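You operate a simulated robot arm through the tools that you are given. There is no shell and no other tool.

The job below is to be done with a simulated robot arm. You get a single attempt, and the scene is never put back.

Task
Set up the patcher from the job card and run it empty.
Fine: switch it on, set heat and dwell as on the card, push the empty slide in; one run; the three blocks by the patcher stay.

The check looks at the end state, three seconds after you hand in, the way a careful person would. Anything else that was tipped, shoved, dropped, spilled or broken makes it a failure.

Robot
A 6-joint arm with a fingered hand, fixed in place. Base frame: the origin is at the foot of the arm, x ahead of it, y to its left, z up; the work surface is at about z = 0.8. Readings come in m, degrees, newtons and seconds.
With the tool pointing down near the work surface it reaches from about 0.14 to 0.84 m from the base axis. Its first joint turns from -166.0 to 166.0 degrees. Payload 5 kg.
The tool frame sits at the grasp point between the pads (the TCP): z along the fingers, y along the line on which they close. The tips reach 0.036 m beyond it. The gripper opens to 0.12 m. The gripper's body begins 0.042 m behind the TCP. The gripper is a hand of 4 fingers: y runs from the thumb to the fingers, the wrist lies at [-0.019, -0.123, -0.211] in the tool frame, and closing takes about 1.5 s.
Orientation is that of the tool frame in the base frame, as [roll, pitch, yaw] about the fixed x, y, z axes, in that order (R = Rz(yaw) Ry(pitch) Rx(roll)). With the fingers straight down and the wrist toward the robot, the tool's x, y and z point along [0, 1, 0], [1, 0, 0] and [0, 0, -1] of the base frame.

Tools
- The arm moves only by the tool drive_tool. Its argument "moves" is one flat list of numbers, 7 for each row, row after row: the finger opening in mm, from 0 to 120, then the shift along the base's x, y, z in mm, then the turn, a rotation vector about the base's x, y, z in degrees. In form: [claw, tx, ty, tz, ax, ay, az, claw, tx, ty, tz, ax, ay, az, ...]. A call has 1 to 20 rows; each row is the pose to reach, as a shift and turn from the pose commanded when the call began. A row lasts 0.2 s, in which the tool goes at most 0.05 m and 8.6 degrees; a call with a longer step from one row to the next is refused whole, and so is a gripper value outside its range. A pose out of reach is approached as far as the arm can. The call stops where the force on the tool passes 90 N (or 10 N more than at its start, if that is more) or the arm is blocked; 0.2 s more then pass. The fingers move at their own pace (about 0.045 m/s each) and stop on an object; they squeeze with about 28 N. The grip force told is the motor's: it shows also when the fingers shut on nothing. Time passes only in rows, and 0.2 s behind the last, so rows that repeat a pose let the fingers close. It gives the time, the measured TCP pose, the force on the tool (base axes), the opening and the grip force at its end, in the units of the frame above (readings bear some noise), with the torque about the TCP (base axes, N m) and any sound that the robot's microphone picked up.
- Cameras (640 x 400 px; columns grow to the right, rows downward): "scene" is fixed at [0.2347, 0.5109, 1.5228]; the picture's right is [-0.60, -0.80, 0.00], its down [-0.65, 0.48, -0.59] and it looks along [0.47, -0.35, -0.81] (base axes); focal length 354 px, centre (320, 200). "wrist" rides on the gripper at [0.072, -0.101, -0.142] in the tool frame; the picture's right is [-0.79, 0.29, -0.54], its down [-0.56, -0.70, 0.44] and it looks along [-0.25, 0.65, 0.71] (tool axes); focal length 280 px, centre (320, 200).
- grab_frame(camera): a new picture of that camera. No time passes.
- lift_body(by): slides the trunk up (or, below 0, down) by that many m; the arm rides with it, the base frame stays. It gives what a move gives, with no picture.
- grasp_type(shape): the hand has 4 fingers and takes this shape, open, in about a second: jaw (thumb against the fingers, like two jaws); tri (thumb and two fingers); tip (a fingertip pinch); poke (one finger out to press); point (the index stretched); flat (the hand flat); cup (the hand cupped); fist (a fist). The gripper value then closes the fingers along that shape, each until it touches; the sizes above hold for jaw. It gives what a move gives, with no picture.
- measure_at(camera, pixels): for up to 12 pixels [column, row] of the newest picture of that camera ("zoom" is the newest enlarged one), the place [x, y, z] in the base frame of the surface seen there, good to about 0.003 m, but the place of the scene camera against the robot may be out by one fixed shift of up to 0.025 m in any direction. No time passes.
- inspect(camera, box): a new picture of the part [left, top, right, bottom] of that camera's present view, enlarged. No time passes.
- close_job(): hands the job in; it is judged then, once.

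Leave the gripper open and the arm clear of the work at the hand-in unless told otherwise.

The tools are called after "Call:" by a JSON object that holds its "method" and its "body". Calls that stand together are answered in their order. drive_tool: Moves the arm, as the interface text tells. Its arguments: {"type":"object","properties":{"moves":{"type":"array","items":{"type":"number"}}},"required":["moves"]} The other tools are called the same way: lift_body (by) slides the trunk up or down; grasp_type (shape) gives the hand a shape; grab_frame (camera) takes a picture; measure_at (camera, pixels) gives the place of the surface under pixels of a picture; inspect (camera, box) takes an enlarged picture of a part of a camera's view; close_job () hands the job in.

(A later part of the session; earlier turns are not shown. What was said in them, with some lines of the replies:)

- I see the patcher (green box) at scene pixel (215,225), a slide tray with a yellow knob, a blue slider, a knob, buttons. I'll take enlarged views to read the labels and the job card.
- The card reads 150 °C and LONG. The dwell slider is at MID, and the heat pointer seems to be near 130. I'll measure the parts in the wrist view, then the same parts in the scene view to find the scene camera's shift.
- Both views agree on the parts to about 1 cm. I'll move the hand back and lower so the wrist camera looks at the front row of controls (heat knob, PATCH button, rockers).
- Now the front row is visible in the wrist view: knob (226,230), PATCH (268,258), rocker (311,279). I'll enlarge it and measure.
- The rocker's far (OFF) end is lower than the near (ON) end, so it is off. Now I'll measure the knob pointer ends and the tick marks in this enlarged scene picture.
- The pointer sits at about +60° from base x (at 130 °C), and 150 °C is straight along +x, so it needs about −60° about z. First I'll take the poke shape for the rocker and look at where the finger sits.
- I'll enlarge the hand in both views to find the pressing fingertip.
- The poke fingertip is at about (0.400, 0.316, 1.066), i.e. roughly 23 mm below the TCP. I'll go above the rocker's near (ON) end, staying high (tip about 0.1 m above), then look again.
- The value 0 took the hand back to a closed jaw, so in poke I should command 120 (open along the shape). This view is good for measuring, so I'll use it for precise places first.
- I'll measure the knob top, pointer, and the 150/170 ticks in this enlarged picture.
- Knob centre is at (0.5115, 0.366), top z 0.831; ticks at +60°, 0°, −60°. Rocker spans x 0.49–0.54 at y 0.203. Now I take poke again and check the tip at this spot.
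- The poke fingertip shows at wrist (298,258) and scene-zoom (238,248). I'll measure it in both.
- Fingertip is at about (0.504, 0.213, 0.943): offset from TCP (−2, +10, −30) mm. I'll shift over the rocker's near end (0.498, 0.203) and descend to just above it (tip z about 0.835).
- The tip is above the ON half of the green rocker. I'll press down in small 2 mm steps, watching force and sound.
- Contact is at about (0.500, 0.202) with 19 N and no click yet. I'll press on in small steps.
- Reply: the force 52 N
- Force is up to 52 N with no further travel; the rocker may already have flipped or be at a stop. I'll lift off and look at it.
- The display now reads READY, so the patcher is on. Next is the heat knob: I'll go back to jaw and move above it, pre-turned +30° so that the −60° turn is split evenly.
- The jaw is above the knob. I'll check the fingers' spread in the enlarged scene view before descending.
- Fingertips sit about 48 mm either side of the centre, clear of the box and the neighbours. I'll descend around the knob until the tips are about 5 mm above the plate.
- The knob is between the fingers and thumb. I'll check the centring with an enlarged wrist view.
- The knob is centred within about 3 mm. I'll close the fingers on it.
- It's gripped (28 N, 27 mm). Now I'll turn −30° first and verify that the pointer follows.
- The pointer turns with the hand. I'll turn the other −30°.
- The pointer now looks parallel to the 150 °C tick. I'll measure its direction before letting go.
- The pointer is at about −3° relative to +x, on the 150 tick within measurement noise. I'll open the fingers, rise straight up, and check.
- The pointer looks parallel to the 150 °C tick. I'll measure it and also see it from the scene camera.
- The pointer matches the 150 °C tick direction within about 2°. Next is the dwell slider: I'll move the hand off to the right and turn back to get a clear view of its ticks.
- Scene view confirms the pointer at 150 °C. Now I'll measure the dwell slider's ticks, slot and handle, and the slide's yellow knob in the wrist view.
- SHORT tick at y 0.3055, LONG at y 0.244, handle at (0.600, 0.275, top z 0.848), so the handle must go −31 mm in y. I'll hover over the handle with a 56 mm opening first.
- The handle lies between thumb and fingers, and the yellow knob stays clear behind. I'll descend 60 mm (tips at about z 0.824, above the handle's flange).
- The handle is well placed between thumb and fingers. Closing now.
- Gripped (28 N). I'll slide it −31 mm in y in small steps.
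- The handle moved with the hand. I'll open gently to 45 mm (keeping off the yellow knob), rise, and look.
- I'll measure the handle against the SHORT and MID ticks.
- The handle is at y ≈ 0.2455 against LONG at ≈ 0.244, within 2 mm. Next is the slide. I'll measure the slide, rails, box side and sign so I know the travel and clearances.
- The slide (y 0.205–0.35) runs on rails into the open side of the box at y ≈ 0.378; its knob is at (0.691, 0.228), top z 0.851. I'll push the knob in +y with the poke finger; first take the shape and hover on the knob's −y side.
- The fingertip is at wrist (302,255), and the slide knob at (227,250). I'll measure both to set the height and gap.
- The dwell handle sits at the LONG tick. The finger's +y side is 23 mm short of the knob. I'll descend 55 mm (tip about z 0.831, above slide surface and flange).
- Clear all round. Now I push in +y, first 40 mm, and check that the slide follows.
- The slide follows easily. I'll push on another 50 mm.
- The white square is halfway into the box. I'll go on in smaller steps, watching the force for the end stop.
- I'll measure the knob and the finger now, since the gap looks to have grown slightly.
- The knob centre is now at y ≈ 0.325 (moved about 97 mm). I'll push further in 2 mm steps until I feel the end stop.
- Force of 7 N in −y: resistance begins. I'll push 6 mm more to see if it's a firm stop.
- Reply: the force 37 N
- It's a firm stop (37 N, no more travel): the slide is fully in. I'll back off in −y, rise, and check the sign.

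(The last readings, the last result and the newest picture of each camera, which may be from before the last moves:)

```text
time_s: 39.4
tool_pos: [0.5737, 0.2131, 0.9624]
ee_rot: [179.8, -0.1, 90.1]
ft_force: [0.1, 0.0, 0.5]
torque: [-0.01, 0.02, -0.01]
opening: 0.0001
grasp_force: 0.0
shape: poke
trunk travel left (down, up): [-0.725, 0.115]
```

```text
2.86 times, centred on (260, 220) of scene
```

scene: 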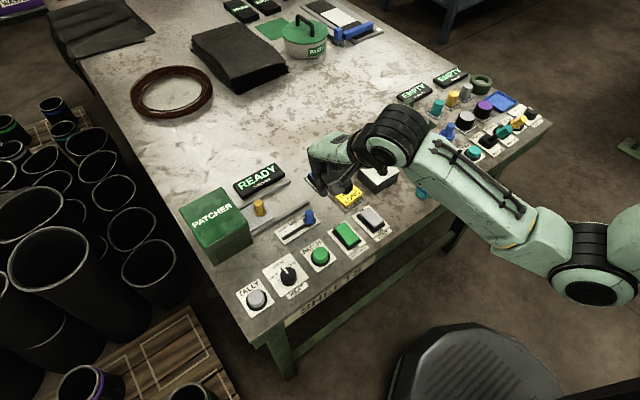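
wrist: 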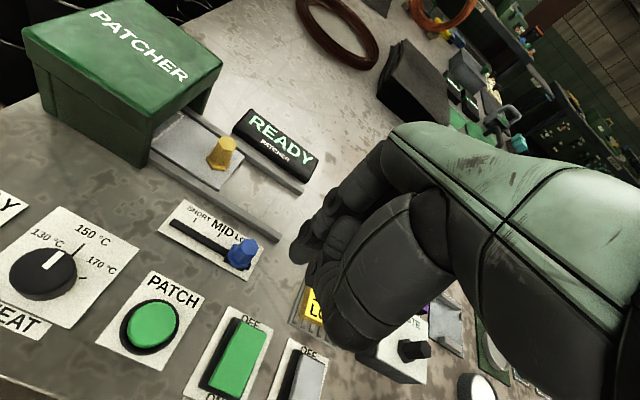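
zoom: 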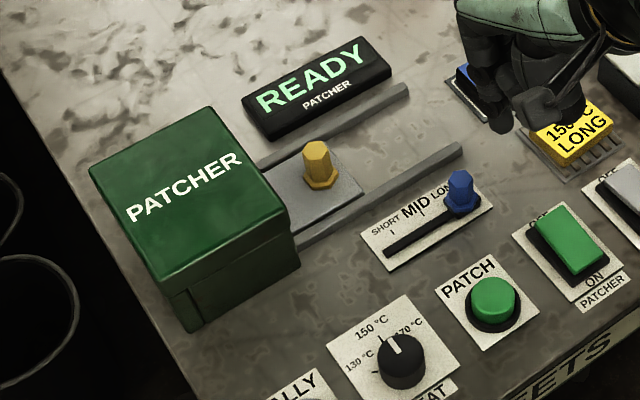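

The sign still says READY, so the run needs the PATCH button. Before the only run I'll recheck heat and dwell closely.

Call:
{"method": "inspect", "body": {"camera": "wrist", "box": [150, 190, 278, 290]}}

Call:
{"method": "inspect", "body": {"camera": "wrist", "box": [0, 200, 144, 320]}}

Call:
{"method": "inspect", "body": {"camera": "scene", "box": [270, 195, 330, 245]}}

```text
4.00 times, centred on (214, 240) of wrist
```

zoom: 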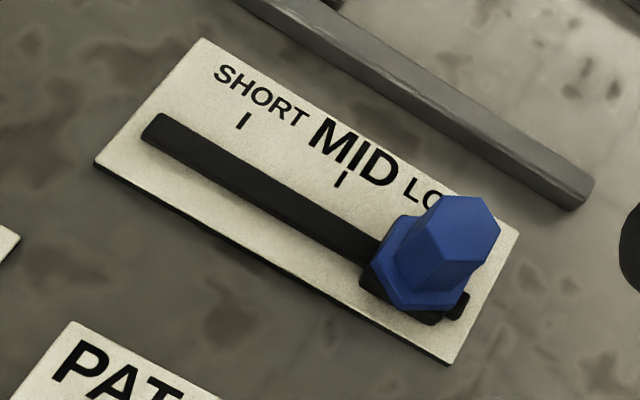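

```text
3.33 times, centred on (72, 260) of wrist
```

zoom: 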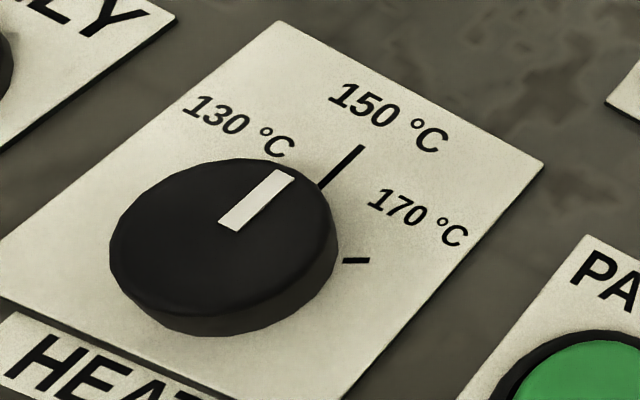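

```text
8.00 times, centred on (300, 220) of scene
```

zoom: 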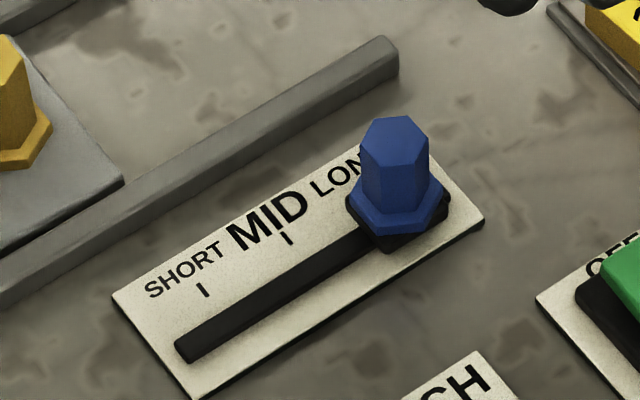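

Pointer and 150 tick are parallel (47.1° vs 46.5° in the picture). I'll measure the slider block's edges against slot ends once more.

Call:
{"method": "inspect", "body": {"camera": "wrist", "box": [150, 190, 278, 290]}}

Call:
{"method": "measure_at", "body": {"camera": "zoom", "pixels": [[148, 135], [464, 308], [362, 280], [366, 282], [432, 318], [436, 314], [240, 120], [340, 180], [465, 220], [440, 240], [490, 240], [400, 300]]}}

```text
4.00 times, centred on (214, 240) of wrist
```

zoom: 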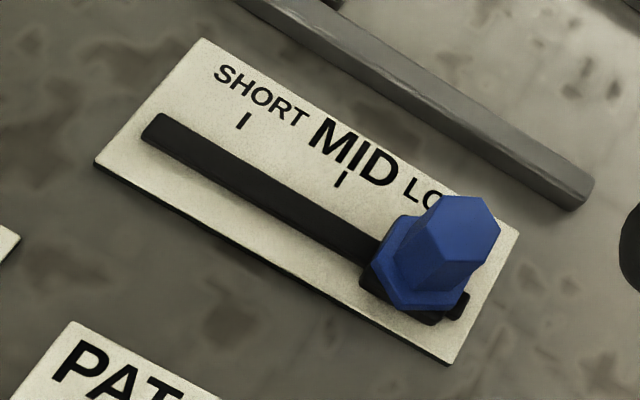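

```text
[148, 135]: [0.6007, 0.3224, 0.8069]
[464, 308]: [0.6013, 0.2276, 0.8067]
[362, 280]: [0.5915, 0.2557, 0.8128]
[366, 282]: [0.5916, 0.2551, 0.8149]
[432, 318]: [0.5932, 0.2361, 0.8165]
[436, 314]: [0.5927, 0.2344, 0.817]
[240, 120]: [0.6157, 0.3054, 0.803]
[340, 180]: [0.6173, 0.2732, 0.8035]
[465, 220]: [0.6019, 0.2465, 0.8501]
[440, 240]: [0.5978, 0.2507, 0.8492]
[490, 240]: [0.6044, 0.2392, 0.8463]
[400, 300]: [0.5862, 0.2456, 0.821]
```

Block centre y 0.2453 versus LONG at about 0.2435: set. Now the PATCH button; I'll measure its top in the wrist view at around (153,322).

Call:
{"method": "inspect", "body": {"camera": "wrist", "box": [90, 260, 218, 380]}}

Call:
{"method": "measure_at", "body": {"camera": "wrist", "pixels": [[153, 323], [132, 330], [176, 318], [158, 304], [148, 343], [150, 350]]}}

```text
3.33 times, centred on (154, 320) of wrist
```

zoom: 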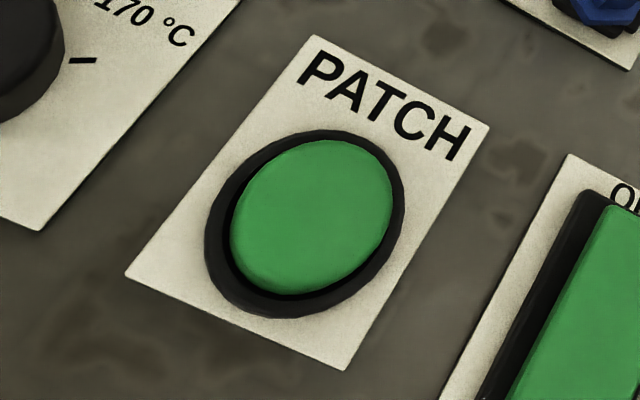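

```text
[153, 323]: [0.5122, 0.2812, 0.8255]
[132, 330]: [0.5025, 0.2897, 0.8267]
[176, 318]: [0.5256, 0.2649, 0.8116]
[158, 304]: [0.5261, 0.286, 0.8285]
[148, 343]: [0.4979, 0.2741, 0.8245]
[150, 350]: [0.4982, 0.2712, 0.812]
```

Button centre is (0.512, 0.281), top z 0.826. I'll hover with the fingertip about 12 mm above it.

Call:
{"method": "drive_tool", "body": {"moves": [120, -20, 20, 0, 0, 0, 0, 120, -45, 40, 0, 0, 0, 0, 120, -58, 57, 0, 0, 0, 0, 120, -58, 57, -40, 0, 0, 0, 120, -58, 57, -75, 0, 0, 0, 120, -58, 57, -90, 0, 0, 0, 120, -58, 57, -90, 0, 0, 0]}}

Call:
{"method": "grab_frame", "body": {"camera": "wrist"}}

Call:
{"method": "inspect", "body": {"camera": "wrist", "box": [220, 180, 364, 320]}}

Call:
{"method": "inspect", "body": {"camera": "scene", "box": [260, 200, 372, 290]}}

```text
time_s: 41.0
tool_pos: [0.5163, 0.2716, 0.8712]
ee_rot: [180.0, -0.1, 90.1]
ft_force: [0.3, -0.7, -0.4]
torque: [-0.03, 0.01, -0.01]
opening: 0.0
grasp_force: 0.0
shape: poke
trunk travel left (down, up): [-0.725, 0.115]
```

```text
taken
```

wrist: 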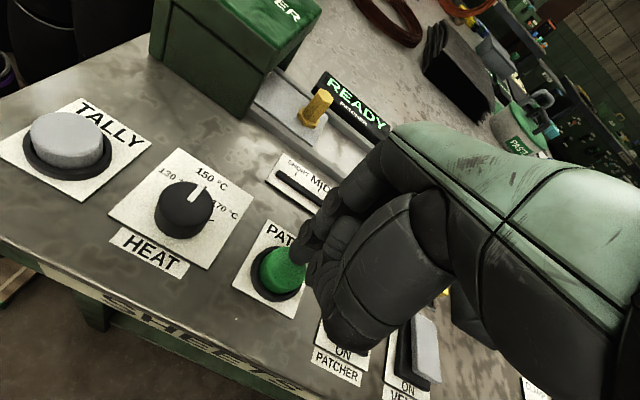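

```text
2.86 times, centred on (292, 250) of wrist
```

zoom: 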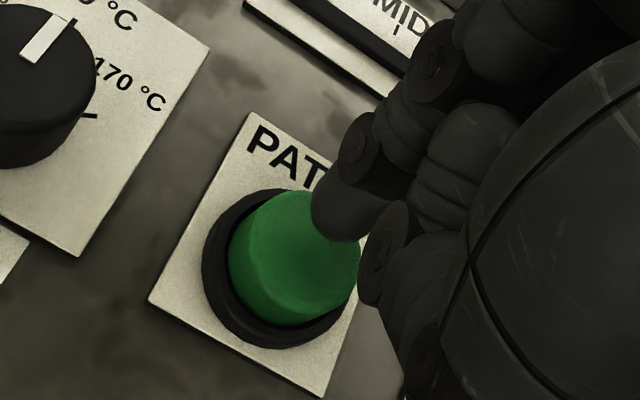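

```text
4.44 times, centred on (316, 245) of scene
```

zoom: 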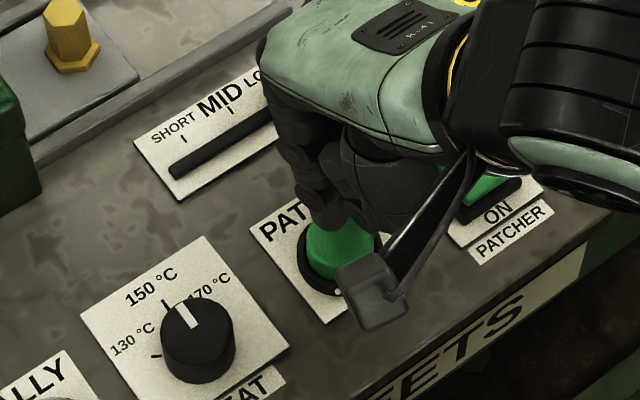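

Call:
{"method": "measure_at", "body": {"camera": "wrist", "pixels": [[296, 255], [300, 262], [292, 250], [275, 272], [283, 255], [280, 285]]}}

```text
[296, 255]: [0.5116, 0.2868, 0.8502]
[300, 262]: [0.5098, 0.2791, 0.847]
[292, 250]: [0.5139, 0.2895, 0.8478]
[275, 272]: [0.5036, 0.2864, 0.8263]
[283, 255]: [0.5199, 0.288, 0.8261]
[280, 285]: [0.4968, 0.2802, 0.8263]
```

The tip is centred at about (0.514, 0.281). I'll press down steadily: approach 12 mm, then small steps.

Call:
{"method": "drive_tool", "body": {"moves": [120, -2, 0, -8, 0, 0, 0, 120, -2, 0, -13, 0, 0, 0, 120, -2, 0, -16, 0, 0, 0, 120, -2, 0, -18, 0, 0, 0, 120, -2, 0, -20, 0, 0, 0]}}

Call:
{"method": "grab_frame", "body": {"camera": "wrist"}}

Call:
{"method": "inspect", "body": {"camera": "scene", "box": [180, 150, 340, 290]}}

```text
time_s: 42.2
tool_pos: [0.5142, 0.2706, 0.8557]
ee_rot: [179.6, -0.3, 90.0]
ft_force: [3.0, -0.3, 27.1]
torque: [-0.07, -0.1, 0.04]
opening: 0.0001
grasp_force: 0.1
shape: poke
trunk travel left (down, up): [-0.725, 0.115]
heard: click
```

```text
taken
```

wrist: 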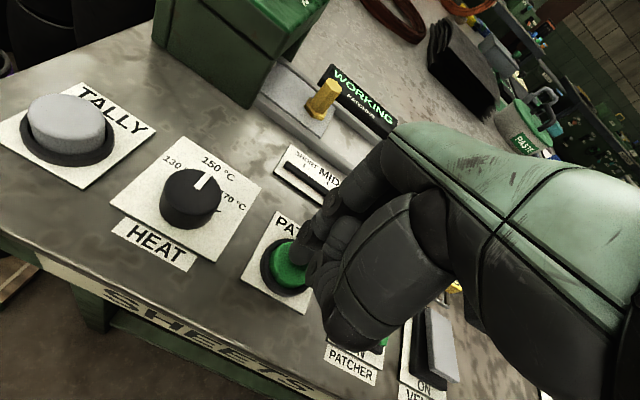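

```text
2.86 times, centred on (260, 220) of scene
```

zoom: 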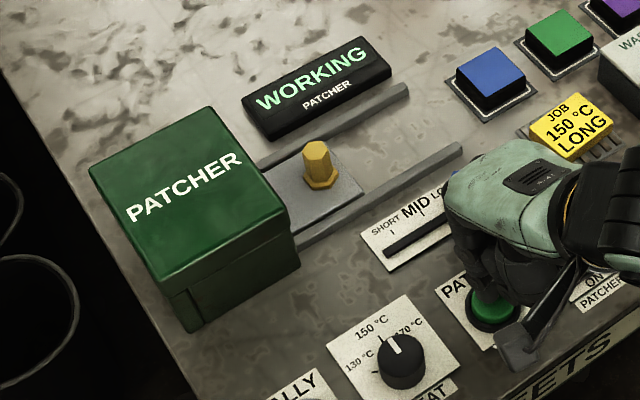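

A click, and the sign reads WORKING: the run has started. I'll lift straight off the button and move the arm clear to the side, then wait for the run to finish.

Call:
{"method": "drive_tool", "body": {"moves": [120, 0, 0, 15, 0, 0, 0, 120, 0, 0, 50, 0, 0, 0, 120, 0, 0, 95, 0, 0, 0, 120, -30, -20, 130, 0, 0, 0, 120, -60, -50, 150, 0, 0, 0, 120, -90, -80, 160, 0, 0, 0]}}

Call:
{"method": "grab_frame", "body": {"camera": "scene"}}

Call:
{"method": "inspect", "body": {"camera": "scene", "box": [180, 150, 340, 290]}}

```text
refused: row 4 steps farther than a row can; nothing moved
```

```text
taken
```

scene: 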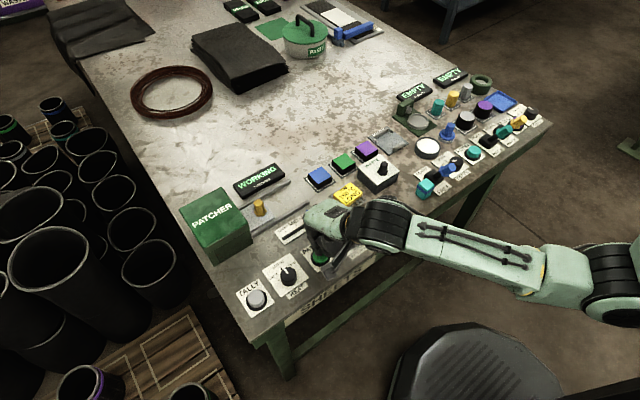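

```text
2.86 times, centred on (260, 220) of scene
```

zoom: 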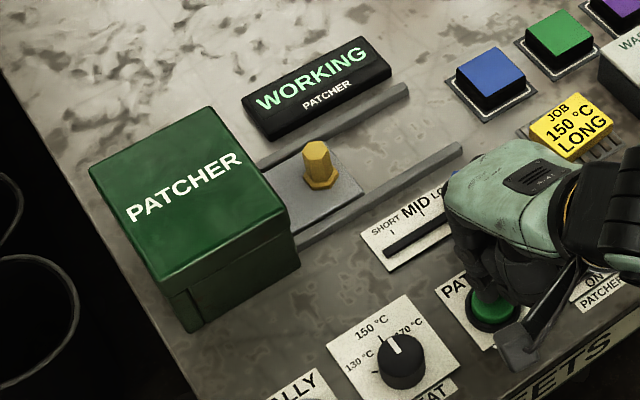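

The call was refused because one step was too long. I'll repeat the lift with shorter steps.

Call:
{"method": "drive_tool", "body": {"moves": [120, 0, 0, 15, 0, 0, 0, 120, 0, 0, 50, 0, 0, 0, 120, 0, 0, 90, 0, 0, 0, 120, -20, -15, 120, 0, 0, 0, 120, -45, -40, 145, 0, 0, 0, 120, -70, -65, 160, 0, 0, 0, 120, -90, -90, 165, 0, 0, 0]}}

Call:
{"method": "grab_frame", "body": {"camera": "scene"}}

Call:
{"method": "inspect", "body": {"camera": "scene", "box": [180, 150, 340, 290]}}

```text
time_s: 43.8
tool_pos: [0.421, 0.1784, 1.0138]
ee_rot: [179.9, -0.1, 90.0]
ft_force: [-0.7, -0.6, 0.9]
torque: [0.03, 0.03, 0.01]
opening: 0.0001
grasp_force: 0.1
shape: poke
trunk travel left (down, up): [-0.725, 0.115]
```

```text
taken
```

scene: 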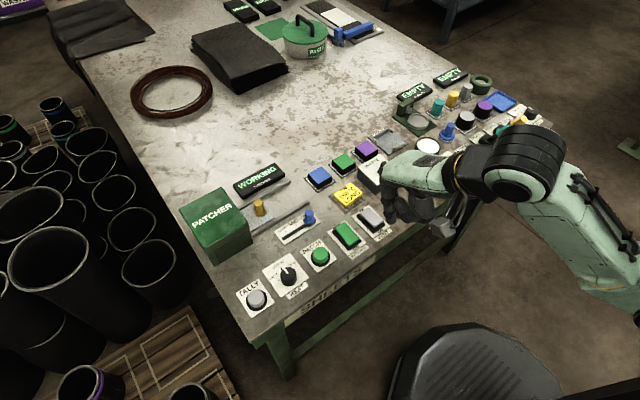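

```text
2.86 times, centred on (260, 220) of scene
```

zoom: 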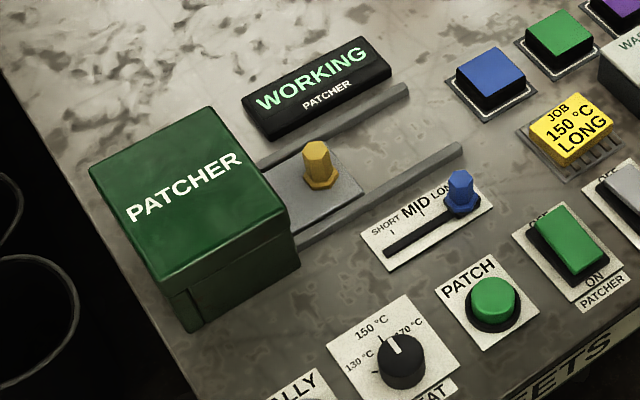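

The arm is clear and the run goes on. I'll open the hand (jaw) and let time pass until the run is over.

Call:
{"method": "grasp_type", "body": {"shape": "jaw"}}

Call:
{"method": "drive_tool", "body": {"moves": [120, 0, 0, 0, 0, 0, 0, 120, -10, -10, 10, 0, 0, 0, 120, -20, -20, 20, 0, 0, 0, 120, -20, -20, 20, 0, 0, 0, 120, -20, -20, 20, 0, 0, 0, 120, -20, -20, 20, 0, 0, 0, 120, -20, -20, 20, 0, 0, 0, 120, -20, -20, 20, 0, 0, 0, 120, -20, -20, 20, 0, 0, 0, 120, -20, -20, 20, 0, 0, 0]}}

Call:
{"method": "inspect", "body": {"camera": "scene", "box": [180, 150, 340, 290]}}

```text
time_s: 44.7
tool_pos: [0.4212, 0.1791, 1.0131]
ee_rot: [180.0, 0.0, 90.0]
ft_force: [0.1, -0.4, 0.1]
torque: [0.0, -0.03, 0.03]
opening: 0.1197
grasp_force: 0.0
shape: jaw
trunk travel left (down, up): [-0.725, 0.115]
```

```text
time_s: 46.9
tool_pos: [0.4032, 0.1599, 1.0347]
ee_rot: [-180.0, -0.1, 90.0]
ft_force: [0.3, -0.3, -0.1]
torque: [-0.02, 0.01, 0.03]
opening: 0.1202
grasp_force: 0.0
shape: jaw
trunk travel left (down, up): [-0.725, 0.115]
```

```text
2.86 times, centred on (260, 220) of scene
```

zoom: 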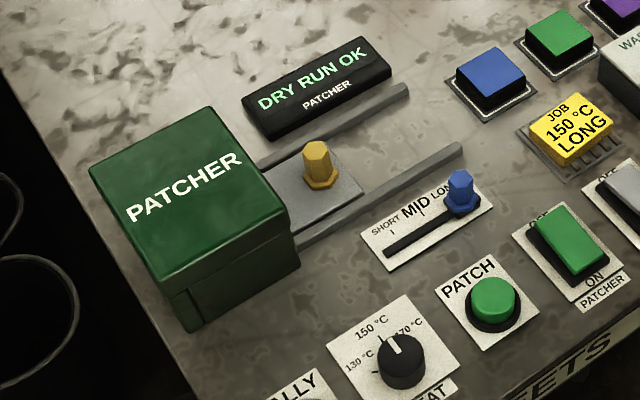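

The sign reads "DRY RUN OK". I'll take one last overall picture to be sure the blocks and everything else are undisturbed.

Call:
{"method": "grab_frame", "body": {"camera": "scene"}}

Call:
{"method": "inspect", "body": {"camera": "scene", "box": [290, 120, 450, 240]}}

```text
taken
```

scene: 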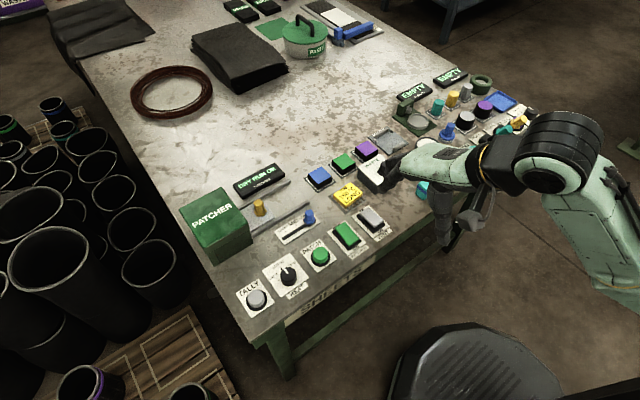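

```text
3.33 times, centred on (370, 180) of scene
```

zoom: 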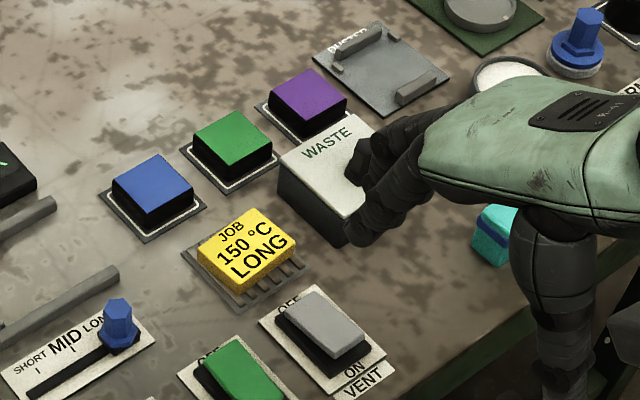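

The three blocks sit on their pads, the VENT switch and card are unchanged, and the hand is open and clear well above the table. I'm handing in.

Call:
{"method": "close_job", "body": {}}

```text
The job is handed in.
```

The patcher was switched on, set from the job card and run once empty, and its sign ended on "DRY RUN OK". The job is handed in.

- **Power:** the PATCHER switch is on; the sign went to READY when I pressed it.
- **Heat:** the knob points at 150 °C, as on the card.
- **Dwell:** the slider is at LONG, within about 2 mm of the tick mark.
- **Slide:** it is pushed in empty to a firm stop.
- **Run:** I pressed PATCH once. The sign went to WORKING, then "DRY RUN OK".

In the last picture the blue, green and purple blocks were on their pads. I saw nothing else moved or knocked over. The hand is open and clear of the table.
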